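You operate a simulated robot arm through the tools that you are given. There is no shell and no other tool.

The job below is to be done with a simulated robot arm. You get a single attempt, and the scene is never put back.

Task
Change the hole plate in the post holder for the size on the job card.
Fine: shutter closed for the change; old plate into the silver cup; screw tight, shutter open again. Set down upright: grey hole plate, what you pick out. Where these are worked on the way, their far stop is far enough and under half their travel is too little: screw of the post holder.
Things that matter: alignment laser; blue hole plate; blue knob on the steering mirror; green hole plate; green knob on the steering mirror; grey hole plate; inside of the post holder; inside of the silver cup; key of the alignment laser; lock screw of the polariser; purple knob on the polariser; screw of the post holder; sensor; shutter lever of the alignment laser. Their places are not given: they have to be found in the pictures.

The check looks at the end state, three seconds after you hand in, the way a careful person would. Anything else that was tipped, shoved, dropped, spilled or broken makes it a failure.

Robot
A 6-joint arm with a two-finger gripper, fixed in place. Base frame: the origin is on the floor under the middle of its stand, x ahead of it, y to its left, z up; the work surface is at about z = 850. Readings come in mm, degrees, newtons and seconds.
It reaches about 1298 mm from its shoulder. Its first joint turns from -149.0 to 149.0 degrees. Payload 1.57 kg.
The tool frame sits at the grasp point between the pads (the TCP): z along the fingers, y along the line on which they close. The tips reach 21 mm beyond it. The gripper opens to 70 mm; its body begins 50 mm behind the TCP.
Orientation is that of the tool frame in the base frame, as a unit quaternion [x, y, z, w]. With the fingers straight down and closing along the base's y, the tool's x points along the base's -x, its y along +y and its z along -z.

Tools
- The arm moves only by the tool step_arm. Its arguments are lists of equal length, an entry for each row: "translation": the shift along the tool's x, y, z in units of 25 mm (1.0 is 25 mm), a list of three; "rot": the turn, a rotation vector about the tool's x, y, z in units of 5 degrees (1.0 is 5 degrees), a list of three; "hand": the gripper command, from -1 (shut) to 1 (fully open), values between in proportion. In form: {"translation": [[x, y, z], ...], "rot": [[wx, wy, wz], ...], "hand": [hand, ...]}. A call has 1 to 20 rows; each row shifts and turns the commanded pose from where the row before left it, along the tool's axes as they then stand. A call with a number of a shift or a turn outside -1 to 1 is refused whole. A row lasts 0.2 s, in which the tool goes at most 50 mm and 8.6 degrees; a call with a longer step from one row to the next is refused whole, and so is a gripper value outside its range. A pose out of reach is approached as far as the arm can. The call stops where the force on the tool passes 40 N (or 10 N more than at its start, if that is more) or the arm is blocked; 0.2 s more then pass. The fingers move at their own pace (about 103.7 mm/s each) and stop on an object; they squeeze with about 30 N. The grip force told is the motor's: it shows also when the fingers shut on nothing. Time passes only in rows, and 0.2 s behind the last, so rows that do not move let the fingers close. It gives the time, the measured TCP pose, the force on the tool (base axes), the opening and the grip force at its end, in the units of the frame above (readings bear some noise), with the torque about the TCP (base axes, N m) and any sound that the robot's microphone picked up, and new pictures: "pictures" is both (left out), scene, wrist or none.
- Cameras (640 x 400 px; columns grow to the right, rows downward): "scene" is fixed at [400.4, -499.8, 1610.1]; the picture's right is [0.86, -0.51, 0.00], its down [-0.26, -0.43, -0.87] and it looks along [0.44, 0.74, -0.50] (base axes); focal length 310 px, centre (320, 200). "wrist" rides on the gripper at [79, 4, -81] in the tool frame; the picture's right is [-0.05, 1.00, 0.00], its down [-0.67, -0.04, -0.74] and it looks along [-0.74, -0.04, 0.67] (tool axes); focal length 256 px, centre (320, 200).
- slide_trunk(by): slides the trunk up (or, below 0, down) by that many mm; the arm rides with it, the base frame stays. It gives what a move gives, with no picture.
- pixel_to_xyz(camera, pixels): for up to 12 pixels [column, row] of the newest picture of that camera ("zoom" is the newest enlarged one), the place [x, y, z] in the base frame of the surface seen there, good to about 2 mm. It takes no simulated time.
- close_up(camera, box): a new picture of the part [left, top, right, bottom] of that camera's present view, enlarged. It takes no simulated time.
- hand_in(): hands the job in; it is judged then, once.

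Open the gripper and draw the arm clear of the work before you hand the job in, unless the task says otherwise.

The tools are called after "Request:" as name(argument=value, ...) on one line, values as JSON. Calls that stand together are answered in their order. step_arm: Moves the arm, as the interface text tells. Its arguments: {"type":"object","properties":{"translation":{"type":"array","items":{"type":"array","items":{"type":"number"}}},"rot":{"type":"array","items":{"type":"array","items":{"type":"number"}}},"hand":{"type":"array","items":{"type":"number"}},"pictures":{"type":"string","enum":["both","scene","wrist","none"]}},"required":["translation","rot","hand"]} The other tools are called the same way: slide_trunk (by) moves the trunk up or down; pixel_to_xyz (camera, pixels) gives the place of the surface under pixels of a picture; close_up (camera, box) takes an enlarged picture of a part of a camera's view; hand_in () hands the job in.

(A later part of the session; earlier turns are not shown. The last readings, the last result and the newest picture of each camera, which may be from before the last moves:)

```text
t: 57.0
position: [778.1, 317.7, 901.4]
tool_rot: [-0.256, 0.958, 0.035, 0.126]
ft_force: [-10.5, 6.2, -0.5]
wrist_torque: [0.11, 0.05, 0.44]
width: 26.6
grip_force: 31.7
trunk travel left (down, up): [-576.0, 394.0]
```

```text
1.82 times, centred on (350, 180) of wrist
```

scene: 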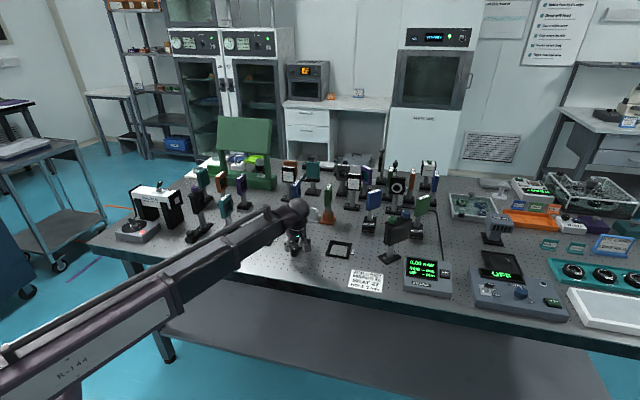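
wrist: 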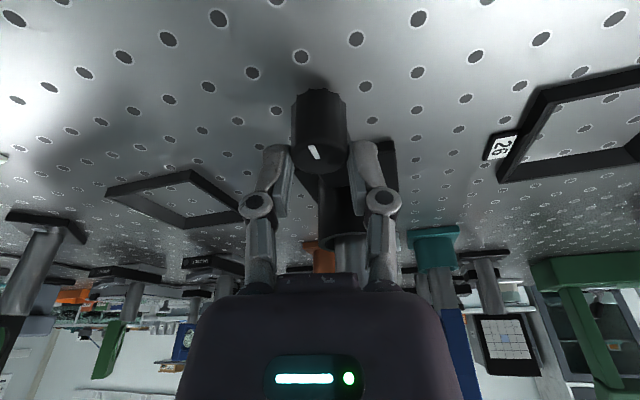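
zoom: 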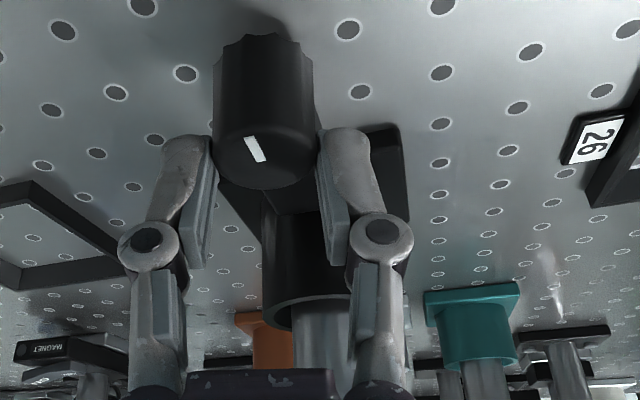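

The fingers slipped on the knob at 0.44 N m with the mark unmoved: the screw is at its far stop, 180° from where it started. I open and raise the trunk clear.

Request:
step_arm(translation=[[0, 0, 0], [0, 0, 0]], rot=[[0, 0, 0], [0, 0, 0]], hand=[0.2, 0.2], pictures="none")

Request:
slide_trunk(by=220)

Request:
step_arm(translation=[[0, 0, 0], [0, 0, 0], [0, 0, 0], [0, 0, 0], [0, 0, 0], [0, 0, 0], [0, 0, 0], [0, 0, 0], [0, 0, 0], [0, 0, 0]], rot=[[-0.259, 0, -0.966], [-0.259, 0, -0.966], [-0.259, 0, -0.966], [-0.259, 0, -0.966], [-0.259, 0, -0.966], [-0.259, 0, -0.966], [0, 1, 0], [0, 1, 0], [0, 1, 0], [0, 0, 0]], hand=[0.2, 0.2, 0.2, 0.2, 0.2, 0.2, 0.2, 0.2, 0.2, 0.2], pictures="both")

Request:
close_up(camera="scene", box=[270, 190, 340, 265])

```text
t: 57.6
position: [778.4, 318.5, 902.0]
tool_rot: [-0.257, 0.957, 0.035, 0.125]
ft_force: [-0.2, -1.0, 0.6]
wrist_torque: [0.0, -0.01, 0.02]
width: 42.1
grip_force: 0.0
trunk travel left (down, up): [-576.0, 394.0]
```

```text
t: 59.9
position: [778.5, 318.4, 1122.1]
tool_rot: [-0.257, 0.958, 0.034, 0.126]
ft_force: [-0.5, -0.5, 0.4]
wrist_torque: [0.0, 0.02, -0.02]
width: 42.1
grip_force: 0.1
trunk travel left (down, up): [-796.0, 174.0]
```

```text
t: 62.1
position: [777.7, 317.0, 1114.9]
tool_rot: [-0.5, 0.866, -0.001, -0.001]
ft_force: [0.0, 0.0, -0.5]
wrist_torque: [0.01, 0.0, 0.0]
width: 42.2
grip_force: 0.0
out of reach, approached as far as the arm can: row 7
trunk travel left (down, up): [-796.0, 174.0]
```

scene: 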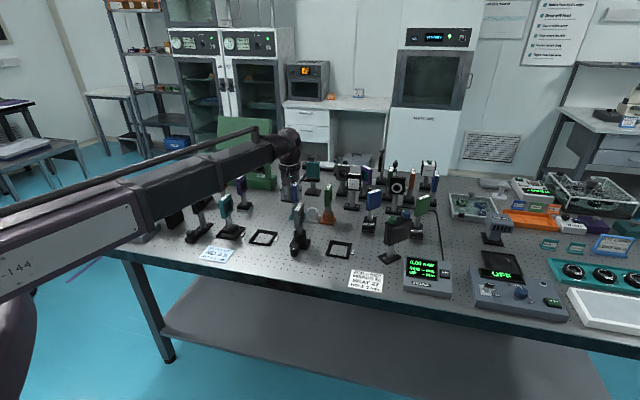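
wrist: 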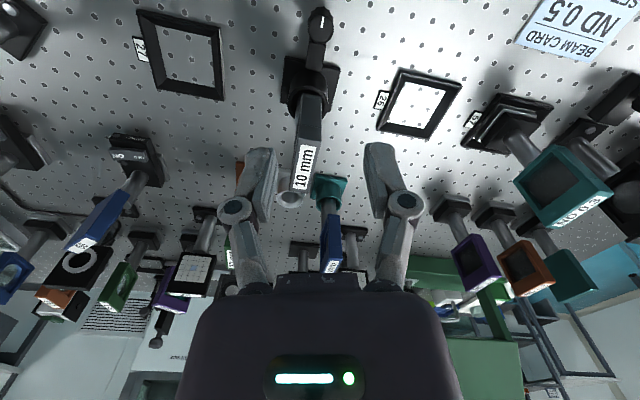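

```text
5.33 times, centred on (305, 228) of scene
```

zoom: 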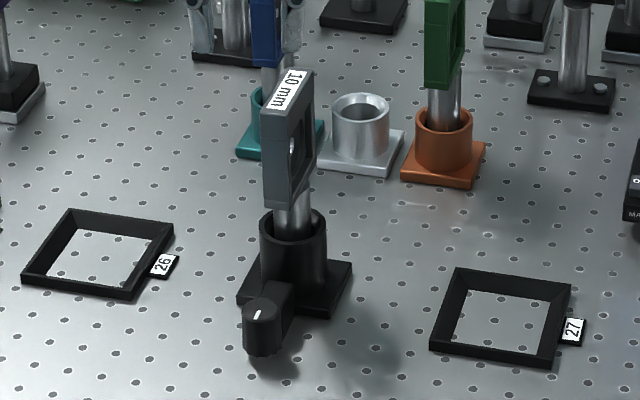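

The holder and plate look undisturbed and the knob's mark is reversed. I align the tool to the plate (+15°) and move over its top centre at (830, 369).

Request:
step_arm(translation=[[0, 0, 0], [0, 0, 0], [0, 0, 0], [-1, -0.005, 0], [-1, -0.005, 0], [-0.98, 0, 0], [0, 0, 0]], rot=[[0, 0, 1], [0, 0, 1], [0, 0, 1], [0, 0, 0], [0, 0, 0], [0, 0, 0], [0, 0, 0]], hand=[0.2, 0.2, 0.2, 0.2, 0.2, 0.2, 0.2], pictures="both")

Request:
close_up(camera="wrist", box=[240, 40, 400, 200])

```text
t: 63.7
position: [831.1, 370.4, 1114.3]
tool_rot: [-0.383, 0.924, 0.001, 0.0]
ft_force: [-0.4, 1.1, 0.3]
wrist_torque: [0.0, 0.01, 0.0]
width: 41.9
grip_force: 0.1
out of reach, approached as far as the arm can: row 4
trunk travel left (down, up): [-796.0, 174.0]
```

scene: 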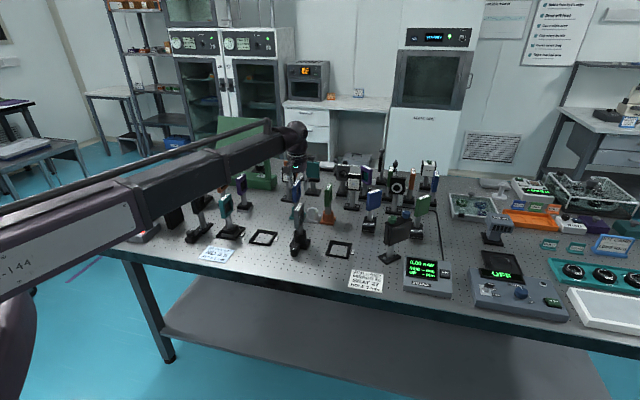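
wrist: 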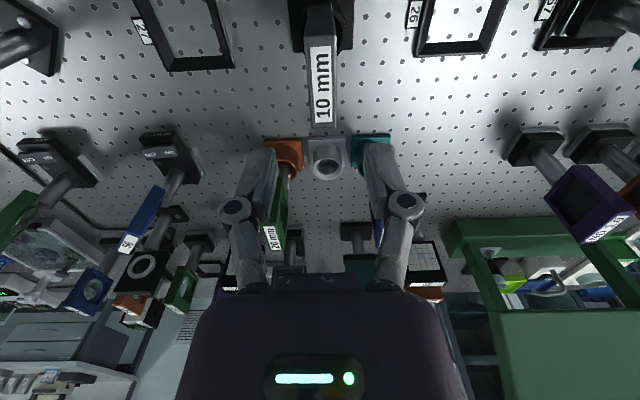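

```text
2.50 times, centred on (320, 120) of wrist
```

zoom: 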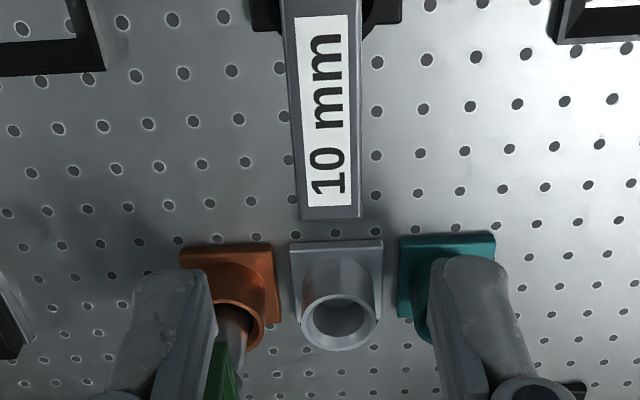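

The plate lies straight between the fingers. I measure its top corners from this view for a final trim.

Request:
pixel_to_xyz(camera="zoom", pixels=[[304, 214], [358, 214], [293, 60], [365, 60], [290, 10], [368, 10], [330, 120]])

```text
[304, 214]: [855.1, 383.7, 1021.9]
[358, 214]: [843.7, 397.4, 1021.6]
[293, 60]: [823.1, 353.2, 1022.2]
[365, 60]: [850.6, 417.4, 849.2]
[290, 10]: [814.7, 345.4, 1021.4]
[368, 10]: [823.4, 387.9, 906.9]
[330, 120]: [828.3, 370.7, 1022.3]
```

Plate centre is (830, 370), its long edge at 43.5°. I trim 1 mm and lower so the pads sit on the plate's top bar (TCP z about 1011).

Request:
step_arm(translation=[[0.036, 0.032, 0], [0, 0, 0]], rot=[[0, 0, 0.3], [0, 0, 0]], hand=[0.2, 0.2], pictures="none")

Request:
slide_trunk(by=-60)

Request:
step_arm(translation=[[0, 0, 0]], rot=[[0, 0, 0]], hand=[0.2], pictures="both")

Request:
close_up(camera="wrist", box=[220, 80, 420, 260])

```text
t: 64.3
position: [831.1, 370.5, 1114.9]
tool_rot: [-0.371, 0.929, 0.0, 0.0]
ft_force: [0.3, 0.4, 0.0]
wrist_torque: [0.01, 0.02, -0.01]
width: 41.8
grip_force: 0.0
trunk travel left (down, up): [-796.0, 174.0]
```

```text
t: 65.3
position: [830.0, 369.7, 1055.1]
tool_rot: [-0.37, 0.929, 0.0, -0.001]
ft_force: [0.3, -0.9, -1.4]
wrist_torque: [0.01, 0.02, -0.02]
width: 41.8
grip_force: 0.0
trunk travel left (down, up): [-736.0, 234.0]
```

```text
t: 65.7
position: [831.8, 369.2, 1054.7]
tool_rot: [-0.371, 0.929, 0.0, 0.0]
ft_force: [0.3, -0.6, -0.1]
wrist_torque: [0.03, -0.02, -0.03]
width: 41.9
grip_force: 0.1
trunk travel left (down, up): [-736.0, 234.0]
```

scene: 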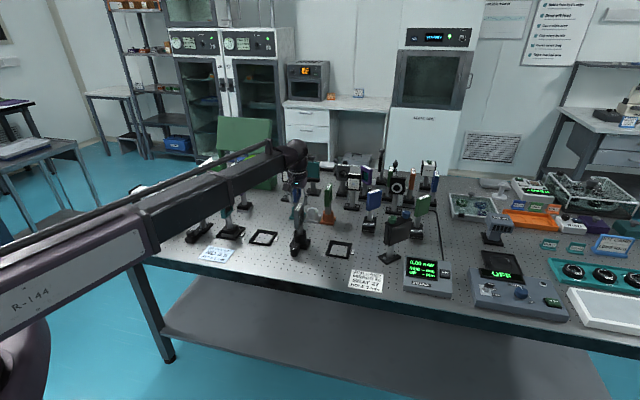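
wrist: 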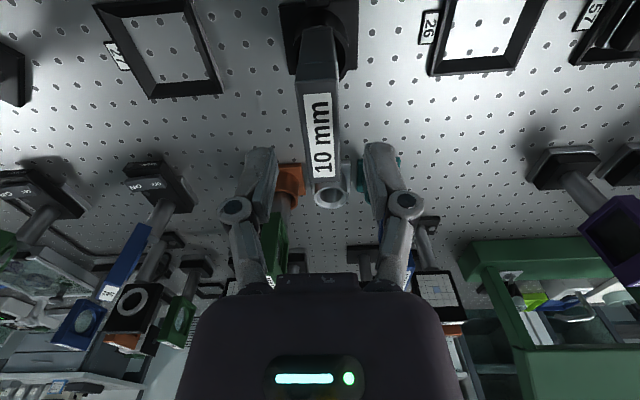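

```text
2.22 times, centred on (320, 170) of wrist
```

zoom: 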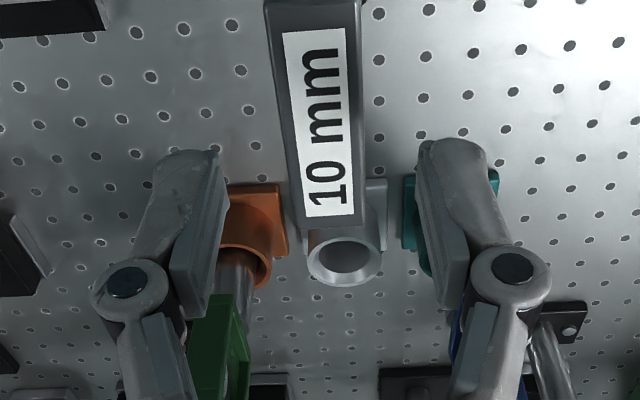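

The plate is centred between the pads. I lower the last 44 mm and close on the plate's top bar.

Request:
slide_trunk(by=-44)

Request:
step_arm(translation=[[0, 0, 0], [0, 0, 0], [0, 0, 0]], rot=[[0, 0, 0], [0, 0, 0], [0, 0, 0]], hand=[-1, -1, -1], pictures="both")

Request:
close_up(camera="scene", box=[270, 170, 340, 265])

```text
t: 66.6
position: [830.4, 368.8, 1011.5]
tool_rot: [-0.37, 0.929, 0.0, 0.0]
ft_force: [0.0, -0.1, -0.4]
wrist_torque: [-0.03, -0.01, -0.02]
width: 42.0
grip_force: 0.0
trunk travel left (down, up): [-692.0, 278.0]
```

```text
t: 67.4
position: [830.1, 369.9, 1010.8]
tool_rot: [-0.37, 0.929, 0.0, 0.0]
ft_force: [0.6, -0.3, 0.3]
wrist_torque: [0.0, -0.09, 0.05]
width: 19.6
grip_force: 29.6
trunk travel left (down, up): [-692.0, 278.0]
```

scene: 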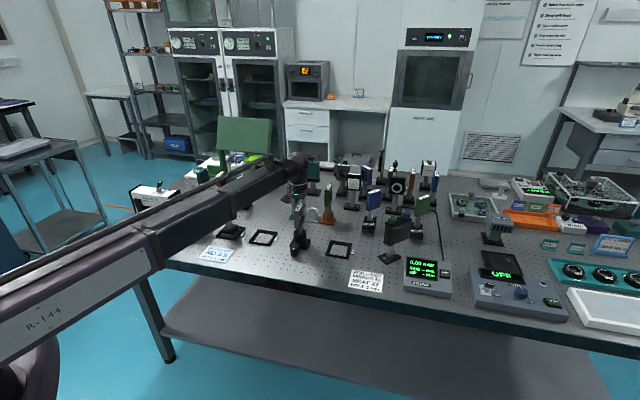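
wrist: 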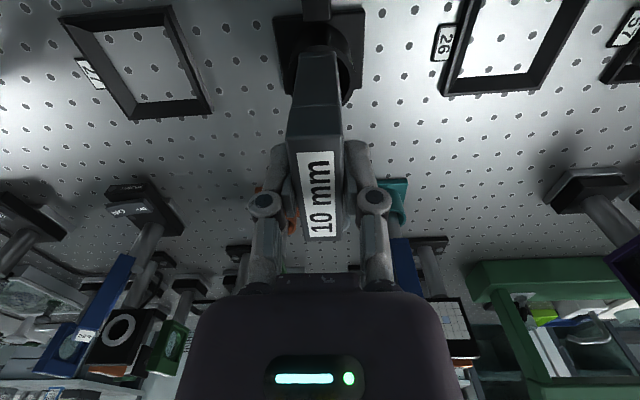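

```text
4.21 times, centred on (305, 218) of scene
```

zoom: 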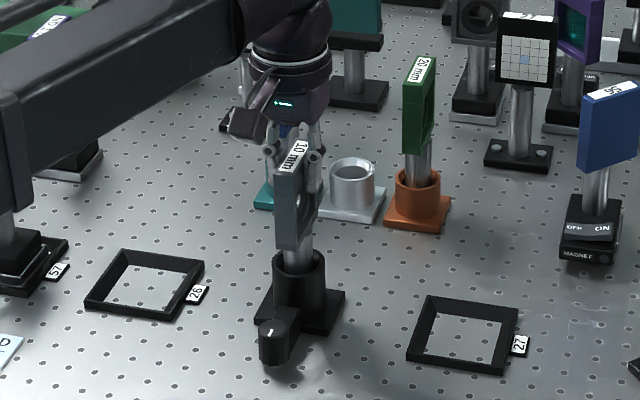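

The plate is held at 19.6 mm. I lift only 6 mm first and check the force to see if it comes free.

Request:
slide_trunk(by=6)

Request:
step_arm(translation=[[0, 0, 0]], rot=[[0, 0, 0]], hand=[-1], pictures="both")

Request:
close_up(camera="scene", box=[280, 185, 330, 265])

Request:
pixel_to_xyz(camera="scene", pixels=[[300, 212], [302, 208], [297, 228], [296, 220]])

```text
t: 67.9
position: [829.4, 370.3, 1015.9]
tool_rot: [-0.37, 0.929, 0.0, 0.001]
ft_force: [0.3, -1.2, -3.0]
wrist_torque: [0.02, -0.01, 0.04]
width: 19.6
grip_force: 30.1
trunk travel left (down, up): [-698.0, 272.0]
```

```text
t: 68.3
position: [831.4, 369.4, 1016.2]
tool_rot: [-0.37, 0.929, 0.0, 0.0]
ft_force: [-0.5, 1.0, -2.5]
wrist_torque: [-0.01, -0.01, 0.0]
width: 19.5
grip_force: 29.6
trunk travel left (down, up): [-698.0, 272.0]
```

scene: 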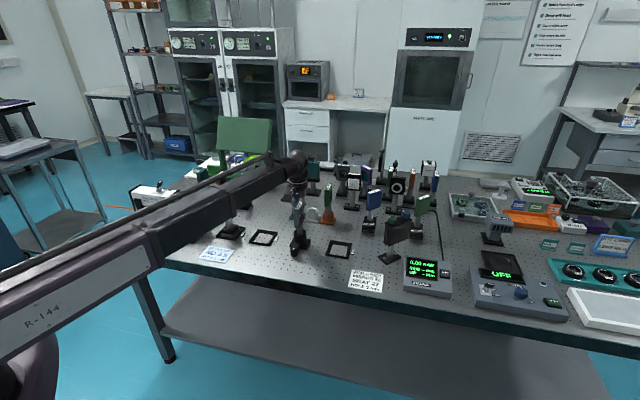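
wrist: 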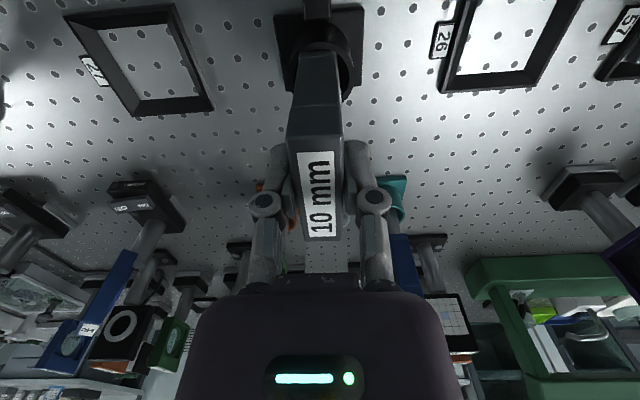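

```text
5.00 times, centred on (305, 225) of scene
```

zoom: 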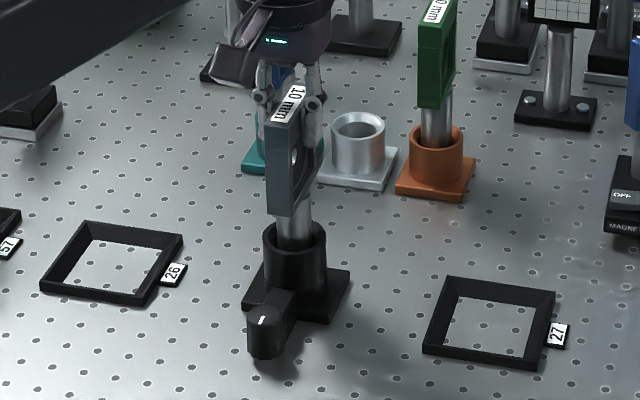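

```text
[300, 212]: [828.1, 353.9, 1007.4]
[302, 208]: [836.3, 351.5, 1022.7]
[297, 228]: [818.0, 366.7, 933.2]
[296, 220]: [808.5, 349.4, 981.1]
```

The lift takes only about 3 N, the plate's weight, so it is free. I raise it 75 mm and look for the post's lower end.

Request:
slide_trunk(by=75)

Request:
step_arm(translation=[[0, 0, 0]], rot=[[0, 0, 0]], hand=[-1], pictures="both")

Request:
close_up(camera="scene", box=[280, 165, 330, 265])

```text
t: 69.4
position: [831.3, 371.9, 1091.4]
tool_rot: [-0.371, 0.929, 0.0, 0.0]
ft_force: [0.0, 0.2, -2.7]
wrist_torque: [0.04, 0.03, 0.04]
width: 19.7
grip_force: 30.5
trunk travel left (down, up): [-773.0, 197.0]
```

```text
t: 69.8
position: [831.6, 369.4, 1090.9]
tool_rot: [-0.37, 0.929, 0.0, -0.001]
ft_force: [-1.0, -0.7, -2.7]
wrist_torque: [0.02, -0.02, 0.01]
width: 19.4
grip_force: 30.0
trunk travel left (down, up): [-773.0, 197.0]
```

scene: 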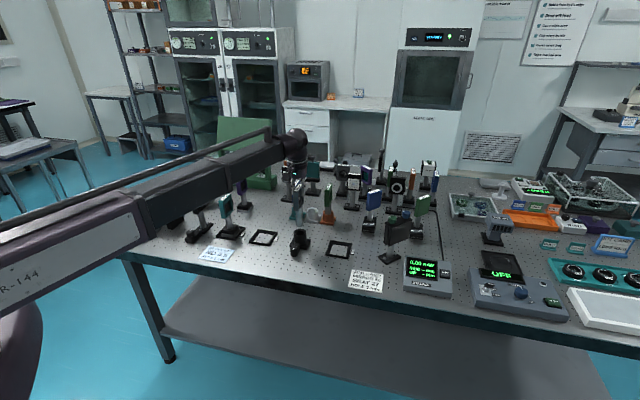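
wrist: 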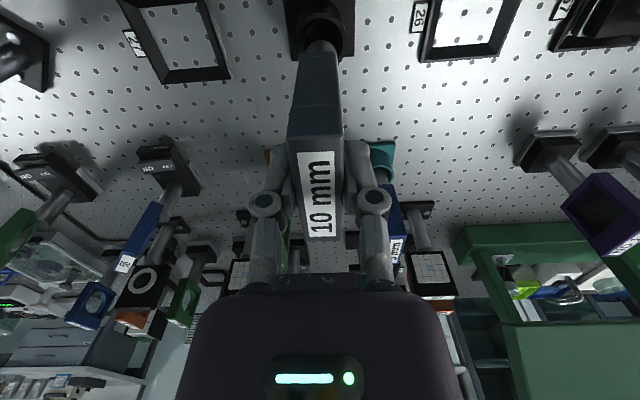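

```text
4.00 times, centred on (305, 215) of scene
```

zoom: 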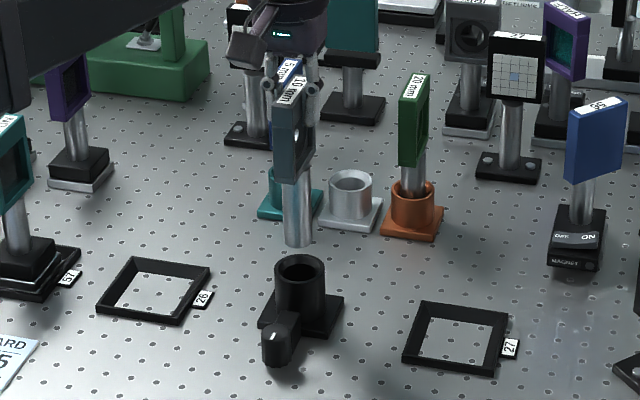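

The post is out; its lower end shows at zoom (298, 244), above the holder's mouth at (300, 265). I measure both, and the silver cup.

Request:
pixel_to_xyz(camera="zoom", pixels=[[298, 242], [288, 238], [310, 238], [300, 258], [276, 268], [324, 268], [300, 282], [350, 172], [329, 184], [375, 184], [350, 198], [298, 190]])

Request:
close_up(camera="scene", box=[285, 185, 345, 265])

```text
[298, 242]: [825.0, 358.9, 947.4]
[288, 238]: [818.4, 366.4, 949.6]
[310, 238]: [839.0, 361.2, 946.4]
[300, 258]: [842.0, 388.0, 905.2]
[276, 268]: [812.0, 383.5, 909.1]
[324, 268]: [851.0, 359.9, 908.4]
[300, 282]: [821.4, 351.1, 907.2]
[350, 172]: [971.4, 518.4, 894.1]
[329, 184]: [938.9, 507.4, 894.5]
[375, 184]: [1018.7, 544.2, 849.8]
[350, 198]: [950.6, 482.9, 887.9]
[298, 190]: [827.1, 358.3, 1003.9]
```

```text
5.00 times, centred on (315, 225) of scene
```

zoom: 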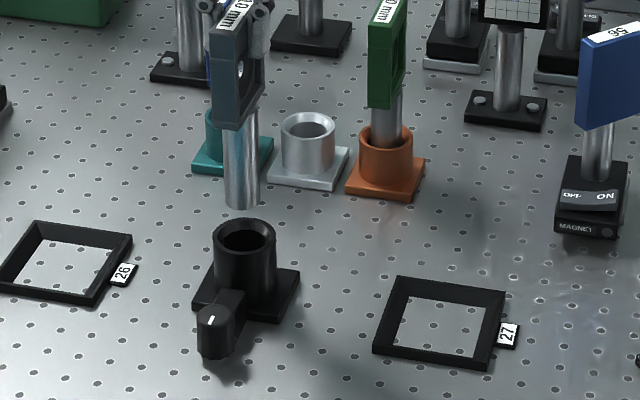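

Post bottom is at z 946 (so it seats at about 866), the cup rim is at 895. I zoom on the silver cup to get its centre accurately.

Request:
close_up(camera="scene", box=[300, 203, 332, 228])

Request:
pixel_to_xyz(camera="zoom", pixels=[[180, 130], [347, 130], [265, 92], [265, 175], [215, 105], [315, 105], [215, 165], [315, 165], [265, 135], [265, 150]])

```text
16.00 times, centred on (316, 216) of scene
```

zoom: 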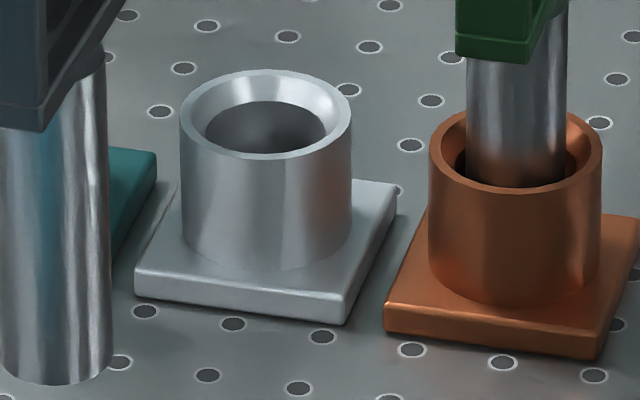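

```text
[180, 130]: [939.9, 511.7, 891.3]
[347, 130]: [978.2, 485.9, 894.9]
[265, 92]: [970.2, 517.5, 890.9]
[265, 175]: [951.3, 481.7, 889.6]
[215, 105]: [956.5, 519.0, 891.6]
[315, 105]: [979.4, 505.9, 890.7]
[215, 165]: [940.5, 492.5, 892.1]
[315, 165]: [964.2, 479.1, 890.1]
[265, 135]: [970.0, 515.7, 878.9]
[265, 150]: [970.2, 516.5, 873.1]
```

The cup centre comes out at about (961, 500) with 33 mm bore for the 25 mm post. I carry the plate along the clear line between the blue and green plates to above the cup.

Request:
step_arm(translation=[[-0.92, 0.0246, 0], [-0.92, 0.0246, 0], [-0.92, 0.0246, 0], [-0.92, 0.0246, 0], [-0.92, 0.0246, 0], [-0.92, 0.0246, 0], [-0.92, 0.0246, 0], [-0.92, 0.0246, 0], [0, 0, 0]], rot=[[0, 0, 0], [0, 0, 0], [0, 0, 0], [0, 0, 0], [0, 0, 0], [0, 0, 0], [0, 0, 0], [0, 0, 0], [0, 0, 0]], hand=[-1, -1, -1, -1, -1, -1, -1, -1, -1], pictures="both")

Request:
close_up(camera="scene", box=[285, 160, 345, 230])

```text
t: 71.8
position: [960.4, 500.1, 1093.3]
tool_rot: [-0.37, 0.929, -0.001, 0.0]
ft_force: [-1.3, -0.5, -2.4]
wrist_torque: [-0.03, 0.01, -0.03]
width: 19.7
grip_force: 30.1
trunk travel left (down, up): [-773.0, 197.0]
```

scene: 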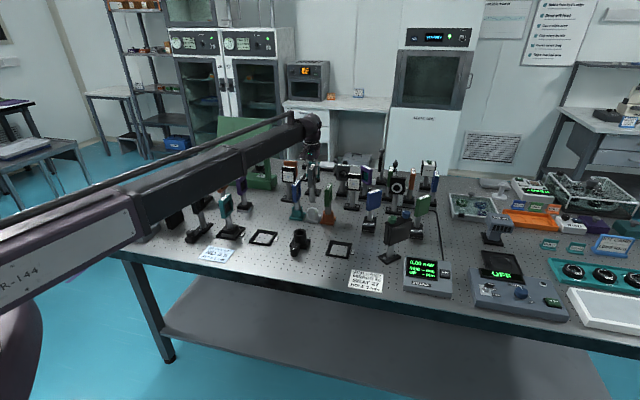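
wrist: 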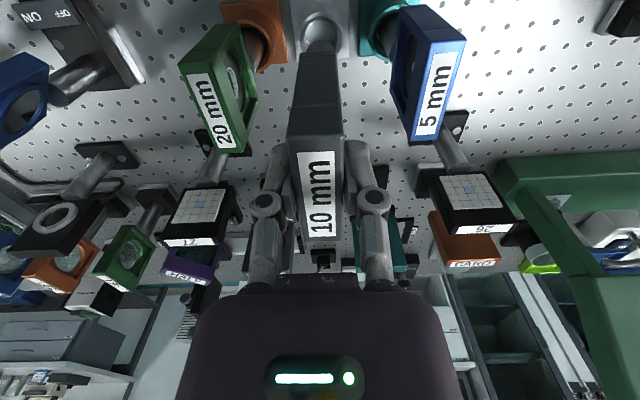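

```text
5.71 times, centred on (315, 195) of scene
```

zoom: 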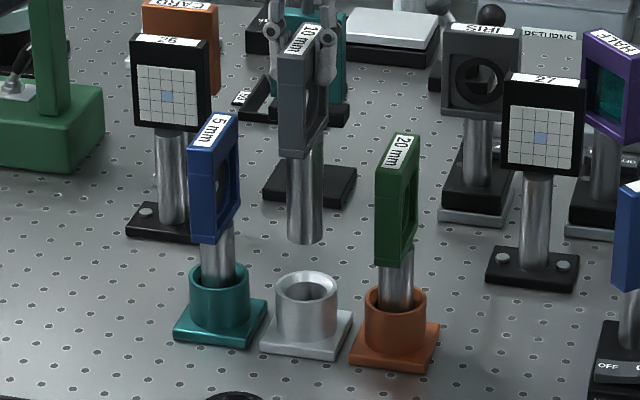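

The post hangs over the cup. I zoom to compare the post's axis with the cup's centre before lowering.

Request:
close_up(camera="scene", box=[300, 185, 328, 227])

Request:
pixel_to_xyz(camera="zoom", pixels=[[295, 140], [295, 165], [250, 150], [335, 150], [300, 320], [300, 300], [236, 290], [372, 290], [300, 255]])

Request:
close_up(camera="wrist", box=[260, 0, 380, 75])

```text
9.52 times, centred on (314, 206) of scene
```

zoom: 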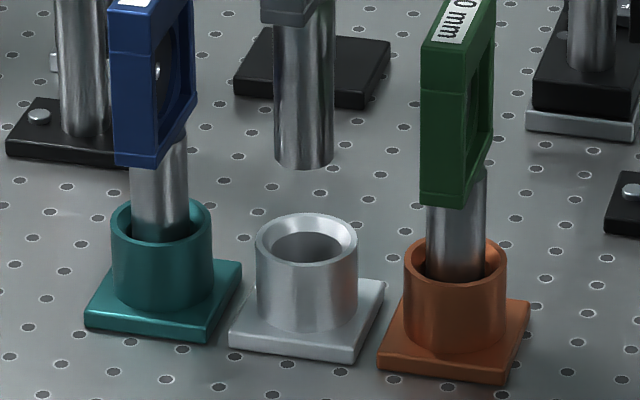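

```text
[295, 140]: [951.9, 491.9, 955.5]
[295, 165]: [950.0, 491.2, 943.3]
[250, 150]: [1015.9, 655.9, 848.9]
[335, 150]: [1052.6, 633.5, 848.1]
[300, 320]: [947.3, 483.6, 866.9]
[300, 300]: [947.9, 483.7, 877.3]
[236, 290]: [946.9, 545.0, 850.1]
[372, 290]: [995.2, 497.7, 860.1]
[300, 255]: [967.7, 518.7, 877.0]
```

```text
5.33 times, centred on (320, 38) of wrist
```

zoom: 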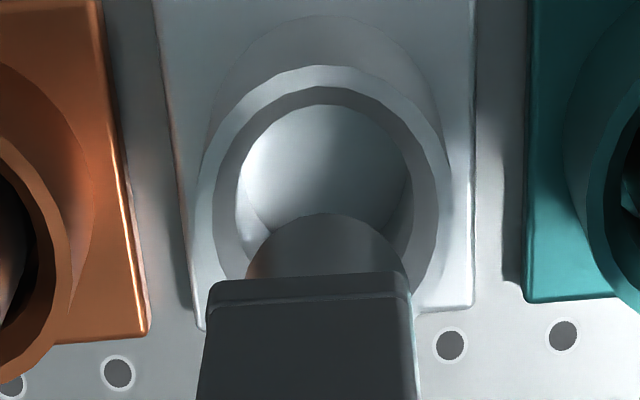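

Post and cup agree to about 1 mm (wrist zoom: post centre column 327, bore 326). I nudge 1 mm forward and lower 42 mm to just above the rim.

Request:
step_arm(translation=[[-0.04, -0.02, 0], [0, 0, 0]], rot=[[0, 0, 0], [0, 0, 0]], hand=[-1, -1], pictures="none")

Request:
slide_trunk(by=-42)

Request:
step_arm(translation=[[0, 0, 0]], rot=[[0, 0, 0]], hand=[-1], pictures="both")

Request:
close_up(camera="scene", box=[300, 185, 328, 227])

Request:
close_up(camera="wrist", box=[260, 0, 380, 75])

```text
t: 72.4
position: [962.4, 500.9, 1092.3]
tool_rot: [-0.37, 0.929, -0.001, 0.0]
ft_force: [-0.4, -0.9, -2.9]
wrist_torque: [-0.01, 0.0, -0.01]
width: 19.7
grip_force: 30.0
trunk travel left (down, up): [-773.0, 197.0]
```

```text
t: 73.3
position: [962.2, 499.8, 1049.0]
tool_rot: [-0.37, 0.929, 0.0, 0.001]
ft_force: [-0.8, 0.1, -2.5]
wrist_torque: [0.01, -0.02, -0.01]
width: 19.5
grip_force: 30.2
trunk travel left (down, up): [-731.0, 239.0]
```

```text
t: 73.7
position: [963.3, 500.2, 1050.1]
tool_rot: [-0.371, 0.929, 0.0, 0.0]
ft_force: [0.4, -0.4, -2.5]
wrist_torque: [0.02, 0.0, 0.01]
width: 19.6
grip_force: 29.8
trunk travel left (down, up): [-731.0, 239.0]
```

scene: 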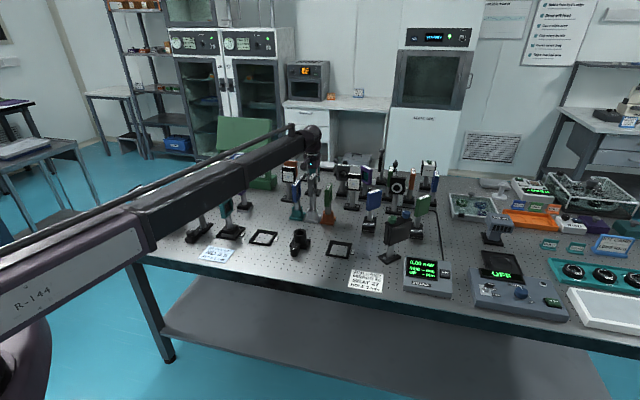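
wrist: 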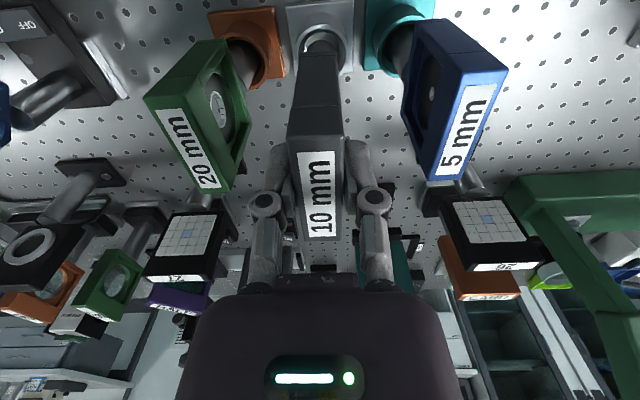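

```text
9.52 times, centred on (314, 206) of scene
```

zoom: 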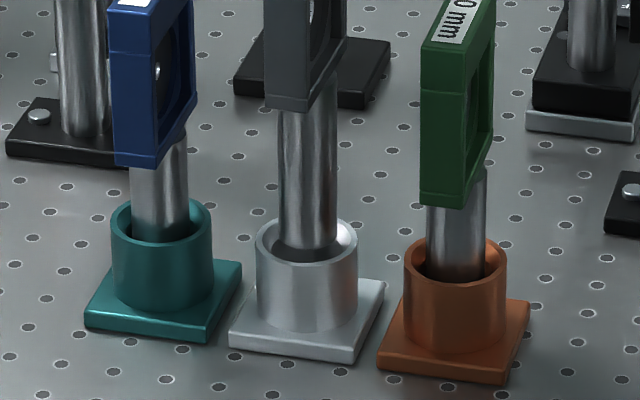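

```text
5.33 times, centred on (320, 38) of wrist
```

zoom: 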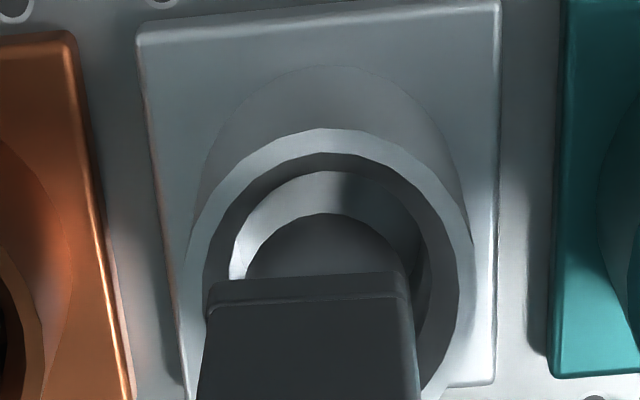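

The post enters the cup mouth centrally (scene: post centre column 308, cup 307.5). I lower 18 mm and check the force.

Request:
slide_trunk(by=-18)

```text
t: 74.3
position: [962.3, 499.8, 1032.5]
tool_rot: [-0.37, 0.929, 0.0, 0.0]
ft_force: [1.0, -0.1, -2.3]
wrist_torque: [0.01, -0.01, 0.01]
width: 19.6
grip_force: 30.0
trunk travel left (down, up): [-713.0, 257.0]
```

The force is unchanged at −2.3 N, so the post is inside the bore without touching. I lower 18 mm more, to about 3 mm above the floor.

Request:
slide_trunk(by=-18)

Request:
step_arm(translation=[[0, 0, 0]], rot=[[0, 0, 0]], hand=[-1], pictures="both")

Request:
close_up(camera="scene", box=[290, 165, 335, 227])

```text
t: 75.0
position: [962.4, 500.0, 1013.1]
tool_rot: [-0.37, 0.929, 0.0, 0.0]
ft_force: [-0.1, 0.4, -2.2]
wrist_torque: [0.0, 0.0, -0.06]
width: 19.4
grip_force: 30.3
trunk travel left (down, up): [-695.0, 275.0]
```

```text
t: 75.4
position: [961.9, 499.1, 1014.3]
tool_rot: [-0.371, 0.929, 0.0, 0.0]
ft_force: [0.7, -0.3, -2.5]
wrist_torque: [0.0, 0.0, -0.01]
width: 19.6
grip_force: 30.2
trunk travel left (down, up): [-695.0, 275.0]
```

scene: 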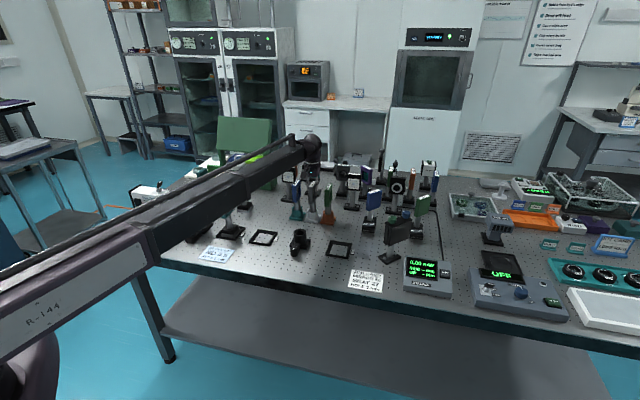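
wrist: 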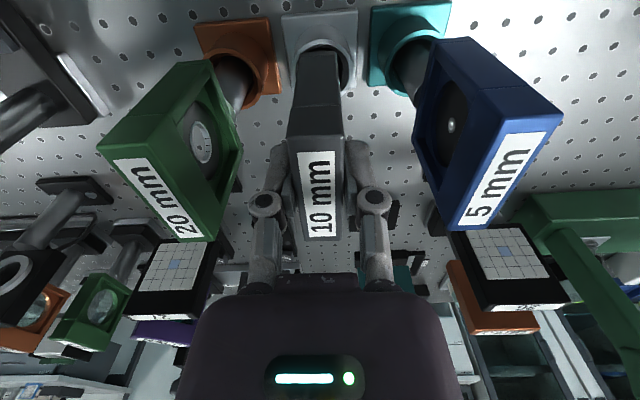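

```text
6.45 times, centred on (312, 196) of scene
```

zoom: 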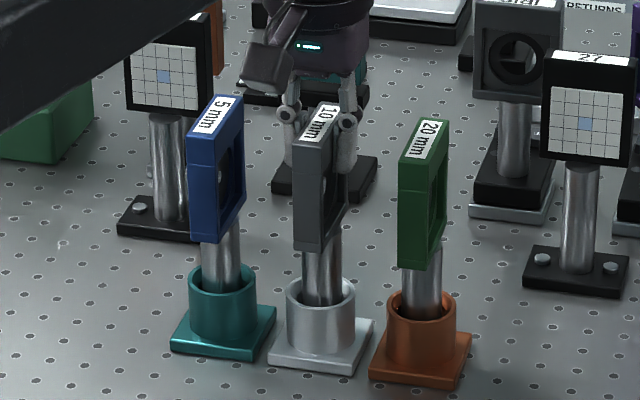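

The plate stands level with its neighbours, and the fingers have room on both sides. I lower in small steps until the weight comes off.

Request:
slide_trunk(by=-2)

Request:
slide_trunk(by=-1)

```text
t: 75.9
position: [962.0, 500.6, 1011.2]
tool_rot: [-0.371, 0.929, 0.0, 0.0]
ft_force: [0.0, 0.1, -3.0]
wrist_torque: [0.0, 0.0, 0.03]
width: 19.7
grip_force: 30.4
trunk travel left (down, up): [-693.0, 277.0]
```

```text
t: 76.4
position: [961.5, 500.6, 1011.1]
tool_rot: [-0.371, 0.929, 0.0, 0.0]
ft_force: [1.1, 0.7, 0.1]
wrist_torque: [0.05, -0.13, 0.01]
width: 19.9
grip_force: 29.9
trunk travel left (down, up): [-692.0, 278.0]
```

The weight came off (0.1 N) at z 1011, exactly the seated height. I open to 30 mm and look before rising.

Request:
step_arm(translation=[[0, 0, 0], [0, 0, 0], [0, 0, 0]], rot=[[0, 0, 0], [0, 0, 0], [0, 0, 0]], hand=[-0.3, -0.15, -0.15], pictures="both")

Request:
close_up(camera="scene", box=[290, 165, 335, 227])

```text
t: 77.2
position: [961.2, 500.7, 1011.4]
tool_rot: [-0.371, 0.929, 0.0, 0.0]
ft_force: [-0.9, 0.2, -0.7]
wrist_torque: [-0.01, 0.02, 0.01]
width: 29.4
grip_force: 0.1
trunk travel left (down, up): [-692.0, 278.0]
```

scene: 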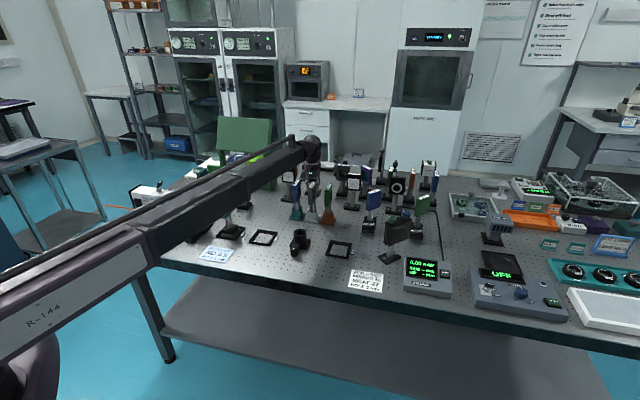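
wrist: 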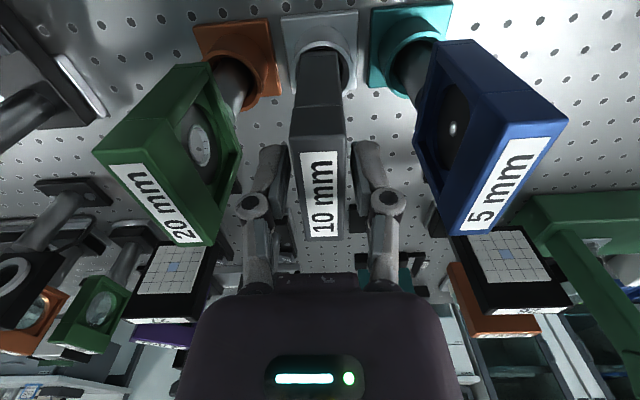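

```text
6.45 times, centred on (312, 196) of scene
```

zoom: 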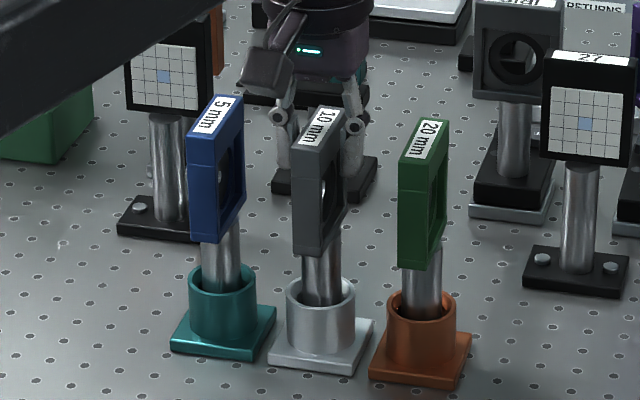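

The grey plate stands upright on its own in the silver cup. I raise the trunk 95 mm and shift over to the blue plate at (912, 550).

Request:
slide_trunk(by=95)

Request:
step_arm(translation=[[0, 0, 0], [0.029, 0.93, 0], [0.029, 0.93, 0], [0.029, 0.94, 0], [0, 0, 0]], rot=[[0, 0, 0], [0, 0, 0], [0, 0, 0], [0, 0, 0], [0, 0, -0.32]], hand=[0.2, 0.2, 0.2, 0.2, 0.2], pictures="both")

Request:
close_up(camera="wrist", box=[220, 40, 420, 200])

Request:
close_up(camera="scene", box=[285, 175, 340, 250])

```text
t: 78.5
position: [962.4, 500.6, 1106.2]
tool_rot: [-0.37, 0.929, 0.0, 0.0]
ft_force: [0.0, -0.4, 0.2]
wrist_torque: [0.0, 0.04, 0.01]
width: 29.5
grip_force: 0.0
trunk travel left (down, up): [-787.0, 183.0]
```

```text
t: 79.7
position: [912.0, 549.9, 1105.1]
tool_rot: [-0.383, 0.924, 0.0, 0.0]
ft_force: [-0.9, 0.3, -0.6]
wrist_torque: [0.03, -0.03, 0.01]
width: 42.1
grip_force: 0.0
trunk travel left (down, up): [-787.0, 183.0]
```

scene: 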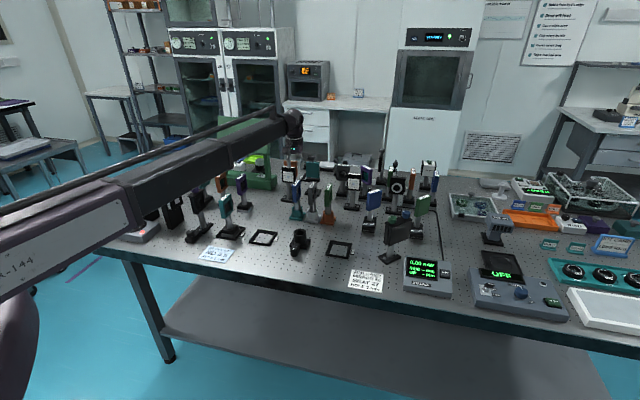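
wrist: 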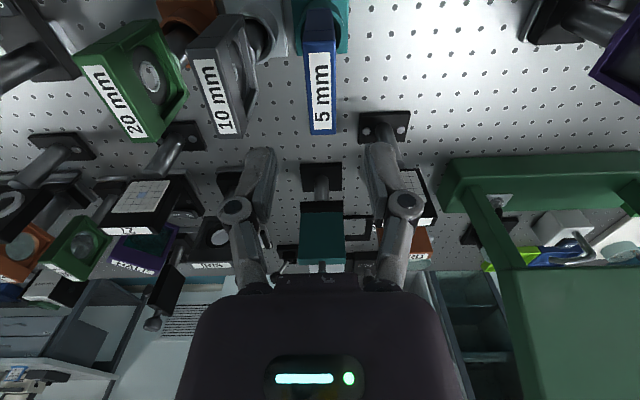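

```text
2.50 times, centred on (320, 120) of wrist
```

zoom: 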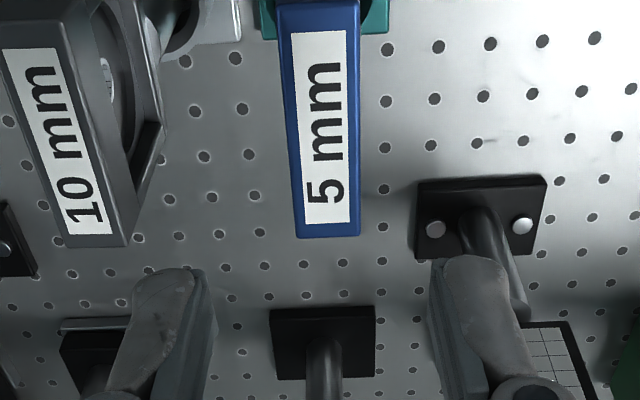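

```text
5.33 times, centred on (312, 212) of scene
```

zoom: 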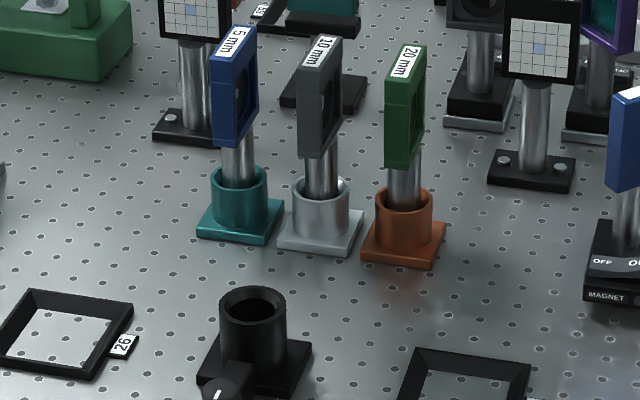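

All three plates stand upright. I measure the blue plate's top and the grey plate's height from this view.

Request:
pixel_to_xyz(camera="wrist", pixels=[[313, 132], [335, 132], [306, 50], [333, 50], [320, 100], [222, 100], [215, 60]])

Request:
pixel_to_xyz(camera="zoom", pixels=[[298, 75], [325, 42], [338, 44], [312, 80], [302, 150], [226, 60], [255, 292], [222, 300], [284, 300], [252, 318], [252, 290]])

```text
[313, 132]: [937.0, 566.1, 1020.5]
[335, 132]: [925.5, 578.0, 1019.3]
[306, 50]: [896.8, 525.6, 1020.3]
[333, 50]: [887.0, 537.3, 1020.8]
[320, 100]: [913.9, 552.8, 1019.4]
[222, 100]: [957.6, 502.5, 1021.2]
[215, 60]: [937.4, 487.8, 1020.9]
```

```text
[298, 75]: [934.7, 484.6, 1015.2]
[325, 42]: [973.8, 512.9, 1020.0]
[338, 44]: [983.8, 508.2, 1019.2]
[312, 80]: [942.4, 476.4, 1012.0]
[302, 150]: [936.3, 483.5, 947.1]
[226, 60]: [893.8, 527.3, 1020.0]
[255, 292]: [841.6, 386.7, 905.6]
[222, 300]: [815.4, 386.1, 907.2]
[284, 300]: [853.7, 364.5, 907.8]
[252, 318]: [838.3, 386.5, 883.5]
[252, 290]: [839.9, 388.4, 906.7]
```

Blue's top centre is (911.6, 551), z 1020, and the grey plate's top reads 1020 too, so it is fully seated. I trim 0.6 mm and descend to grip the blue plate.

Request:
step_arm(translation=[[0, 0.025, 0], [0, 0, 0]], rot=[[0, 0, 0], [0, 0, 0]], hand=[0.2, 0.2], pictures="none")

Request:
slide_trunk(by=-55)

Request:
step_arm(translation=[[0, 0, 0]], rot=[[0, 0, 0]], hand=[0.2], pictures="both")

Request:
close_up(camera="wrist", box=[220, 80, 420, 260])

```text
t: 80.3
position: [910.2, 550.0, 1105.9]
tool_rot: [-0.383, 0.924, 0.0, 0.0]
ft_force: [-0.9, -0.6, 0.1]
wrist_torque: [0.01, -0.01, -0.02]
width: 42.1
grip_force: 0.0
trunk travel left (down, up): [-787.0, 183.0]
```

```text
t: 81.3
position: [912.1, 550.5, 1051.0]
tool_rot: [-0.383, 0.924, 0.001, -0.001]
ft_force: [0.1, 0.3, 0.0]
wrist_torque: [0.03, 0.0, 0.01]
width: 41.8
grip_force: 0.0
trunk travel left (down, up): [-732.0, 238.0]
```

```text
t: 81.7
position: [910.0, 550.8, 1051.8]
tool_rot: [-0.384, 0.924, 0.0, 0.0]
ft_force: [-0.8, -0.2, -0.7]
wrist_torque: [-0.02, -0.03, 0.03]
width: 42.3
grip_force: 0.1
trunk travel left (down, up): [-732.0, 238.0]
```

scene: 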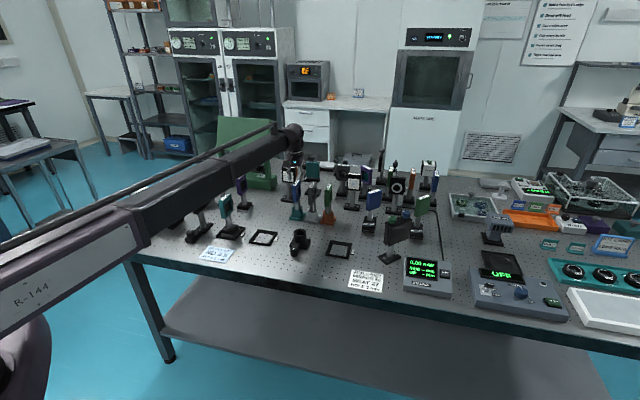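
wrist: 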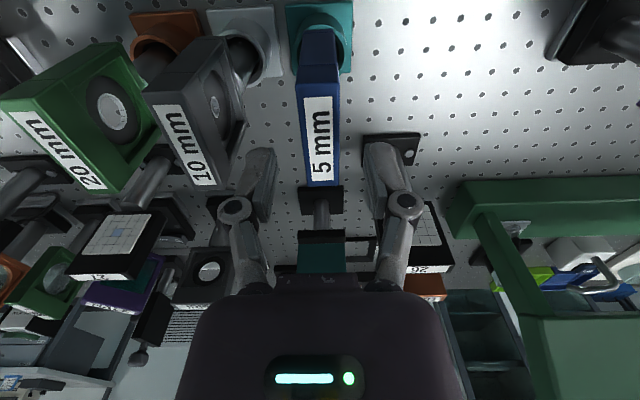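

```text
2.22 times, centred on (320, 170) of wrist
```

zoom: 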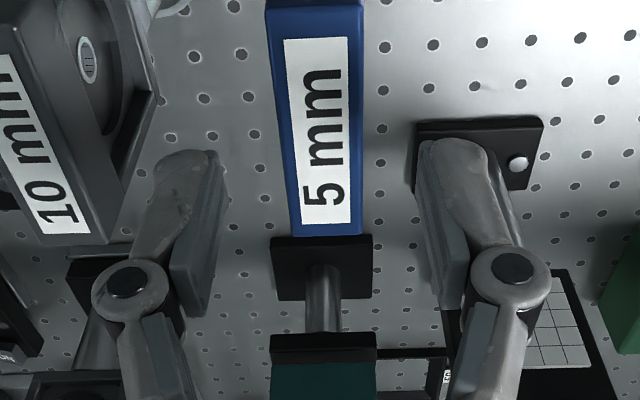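

The blue plate is central between the pads. I lower 40 mm and close on it.

Request:
slide_trunk(by=-40)

Request:
step_arm(translation=[[0, 0, 0], [0, 0, 0], [0, 0, 0]], rot=[[0, 0, 0], [0, 0, 0], [0, 0, 0]], hand=[-1, -1, -1], pictures="both")

Request:
close_up(camera="scene", box=[275, 160, 340, 240])

```text
t: 82.5
position: [912.0, 549.8, 1011.5]
tool_rot: [-0.384, 0.923, 0.0, 0.001]
ft_force: [-0.4, -0.7, 0.7]
wrist_torque: [0.01, -0.01, 0.01]
width: 42.0
grip_force: 0.1
trunk travel left (down, up): [-692.0, 278.0]
```

```text
t: 83.3
position: [910.5, 551.7, 1011.5]
tool_rot: [-0.384, 0.923, 0.001, 0.0]
ft_force: [-0.6, -0.1, 1.2]
wrist_torque: [0.02, 0.02, -0.01]
width: 19.4
grip_force: 29.8
trunk travel left (down, up): [-692.0, 278.0]
```

scene: 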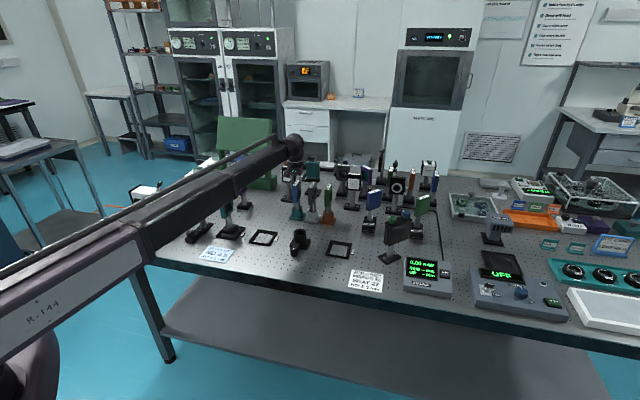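
wrist: 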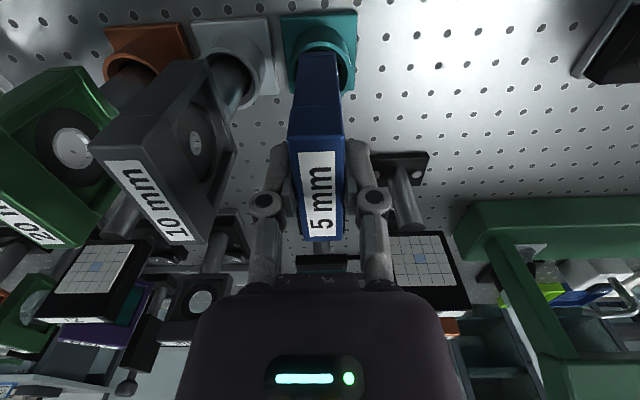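

```text
5.00 times, centred on (308, 200) of scene
```

zoom: 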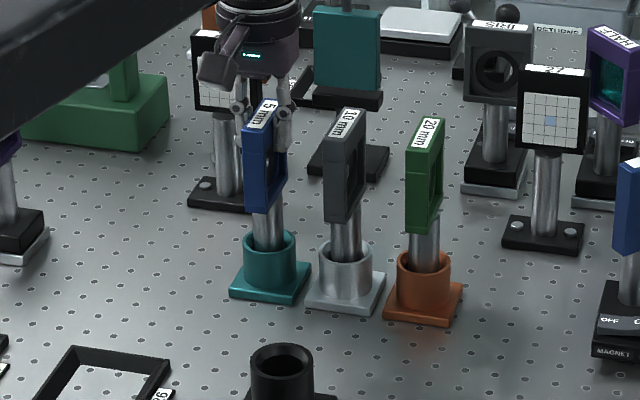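

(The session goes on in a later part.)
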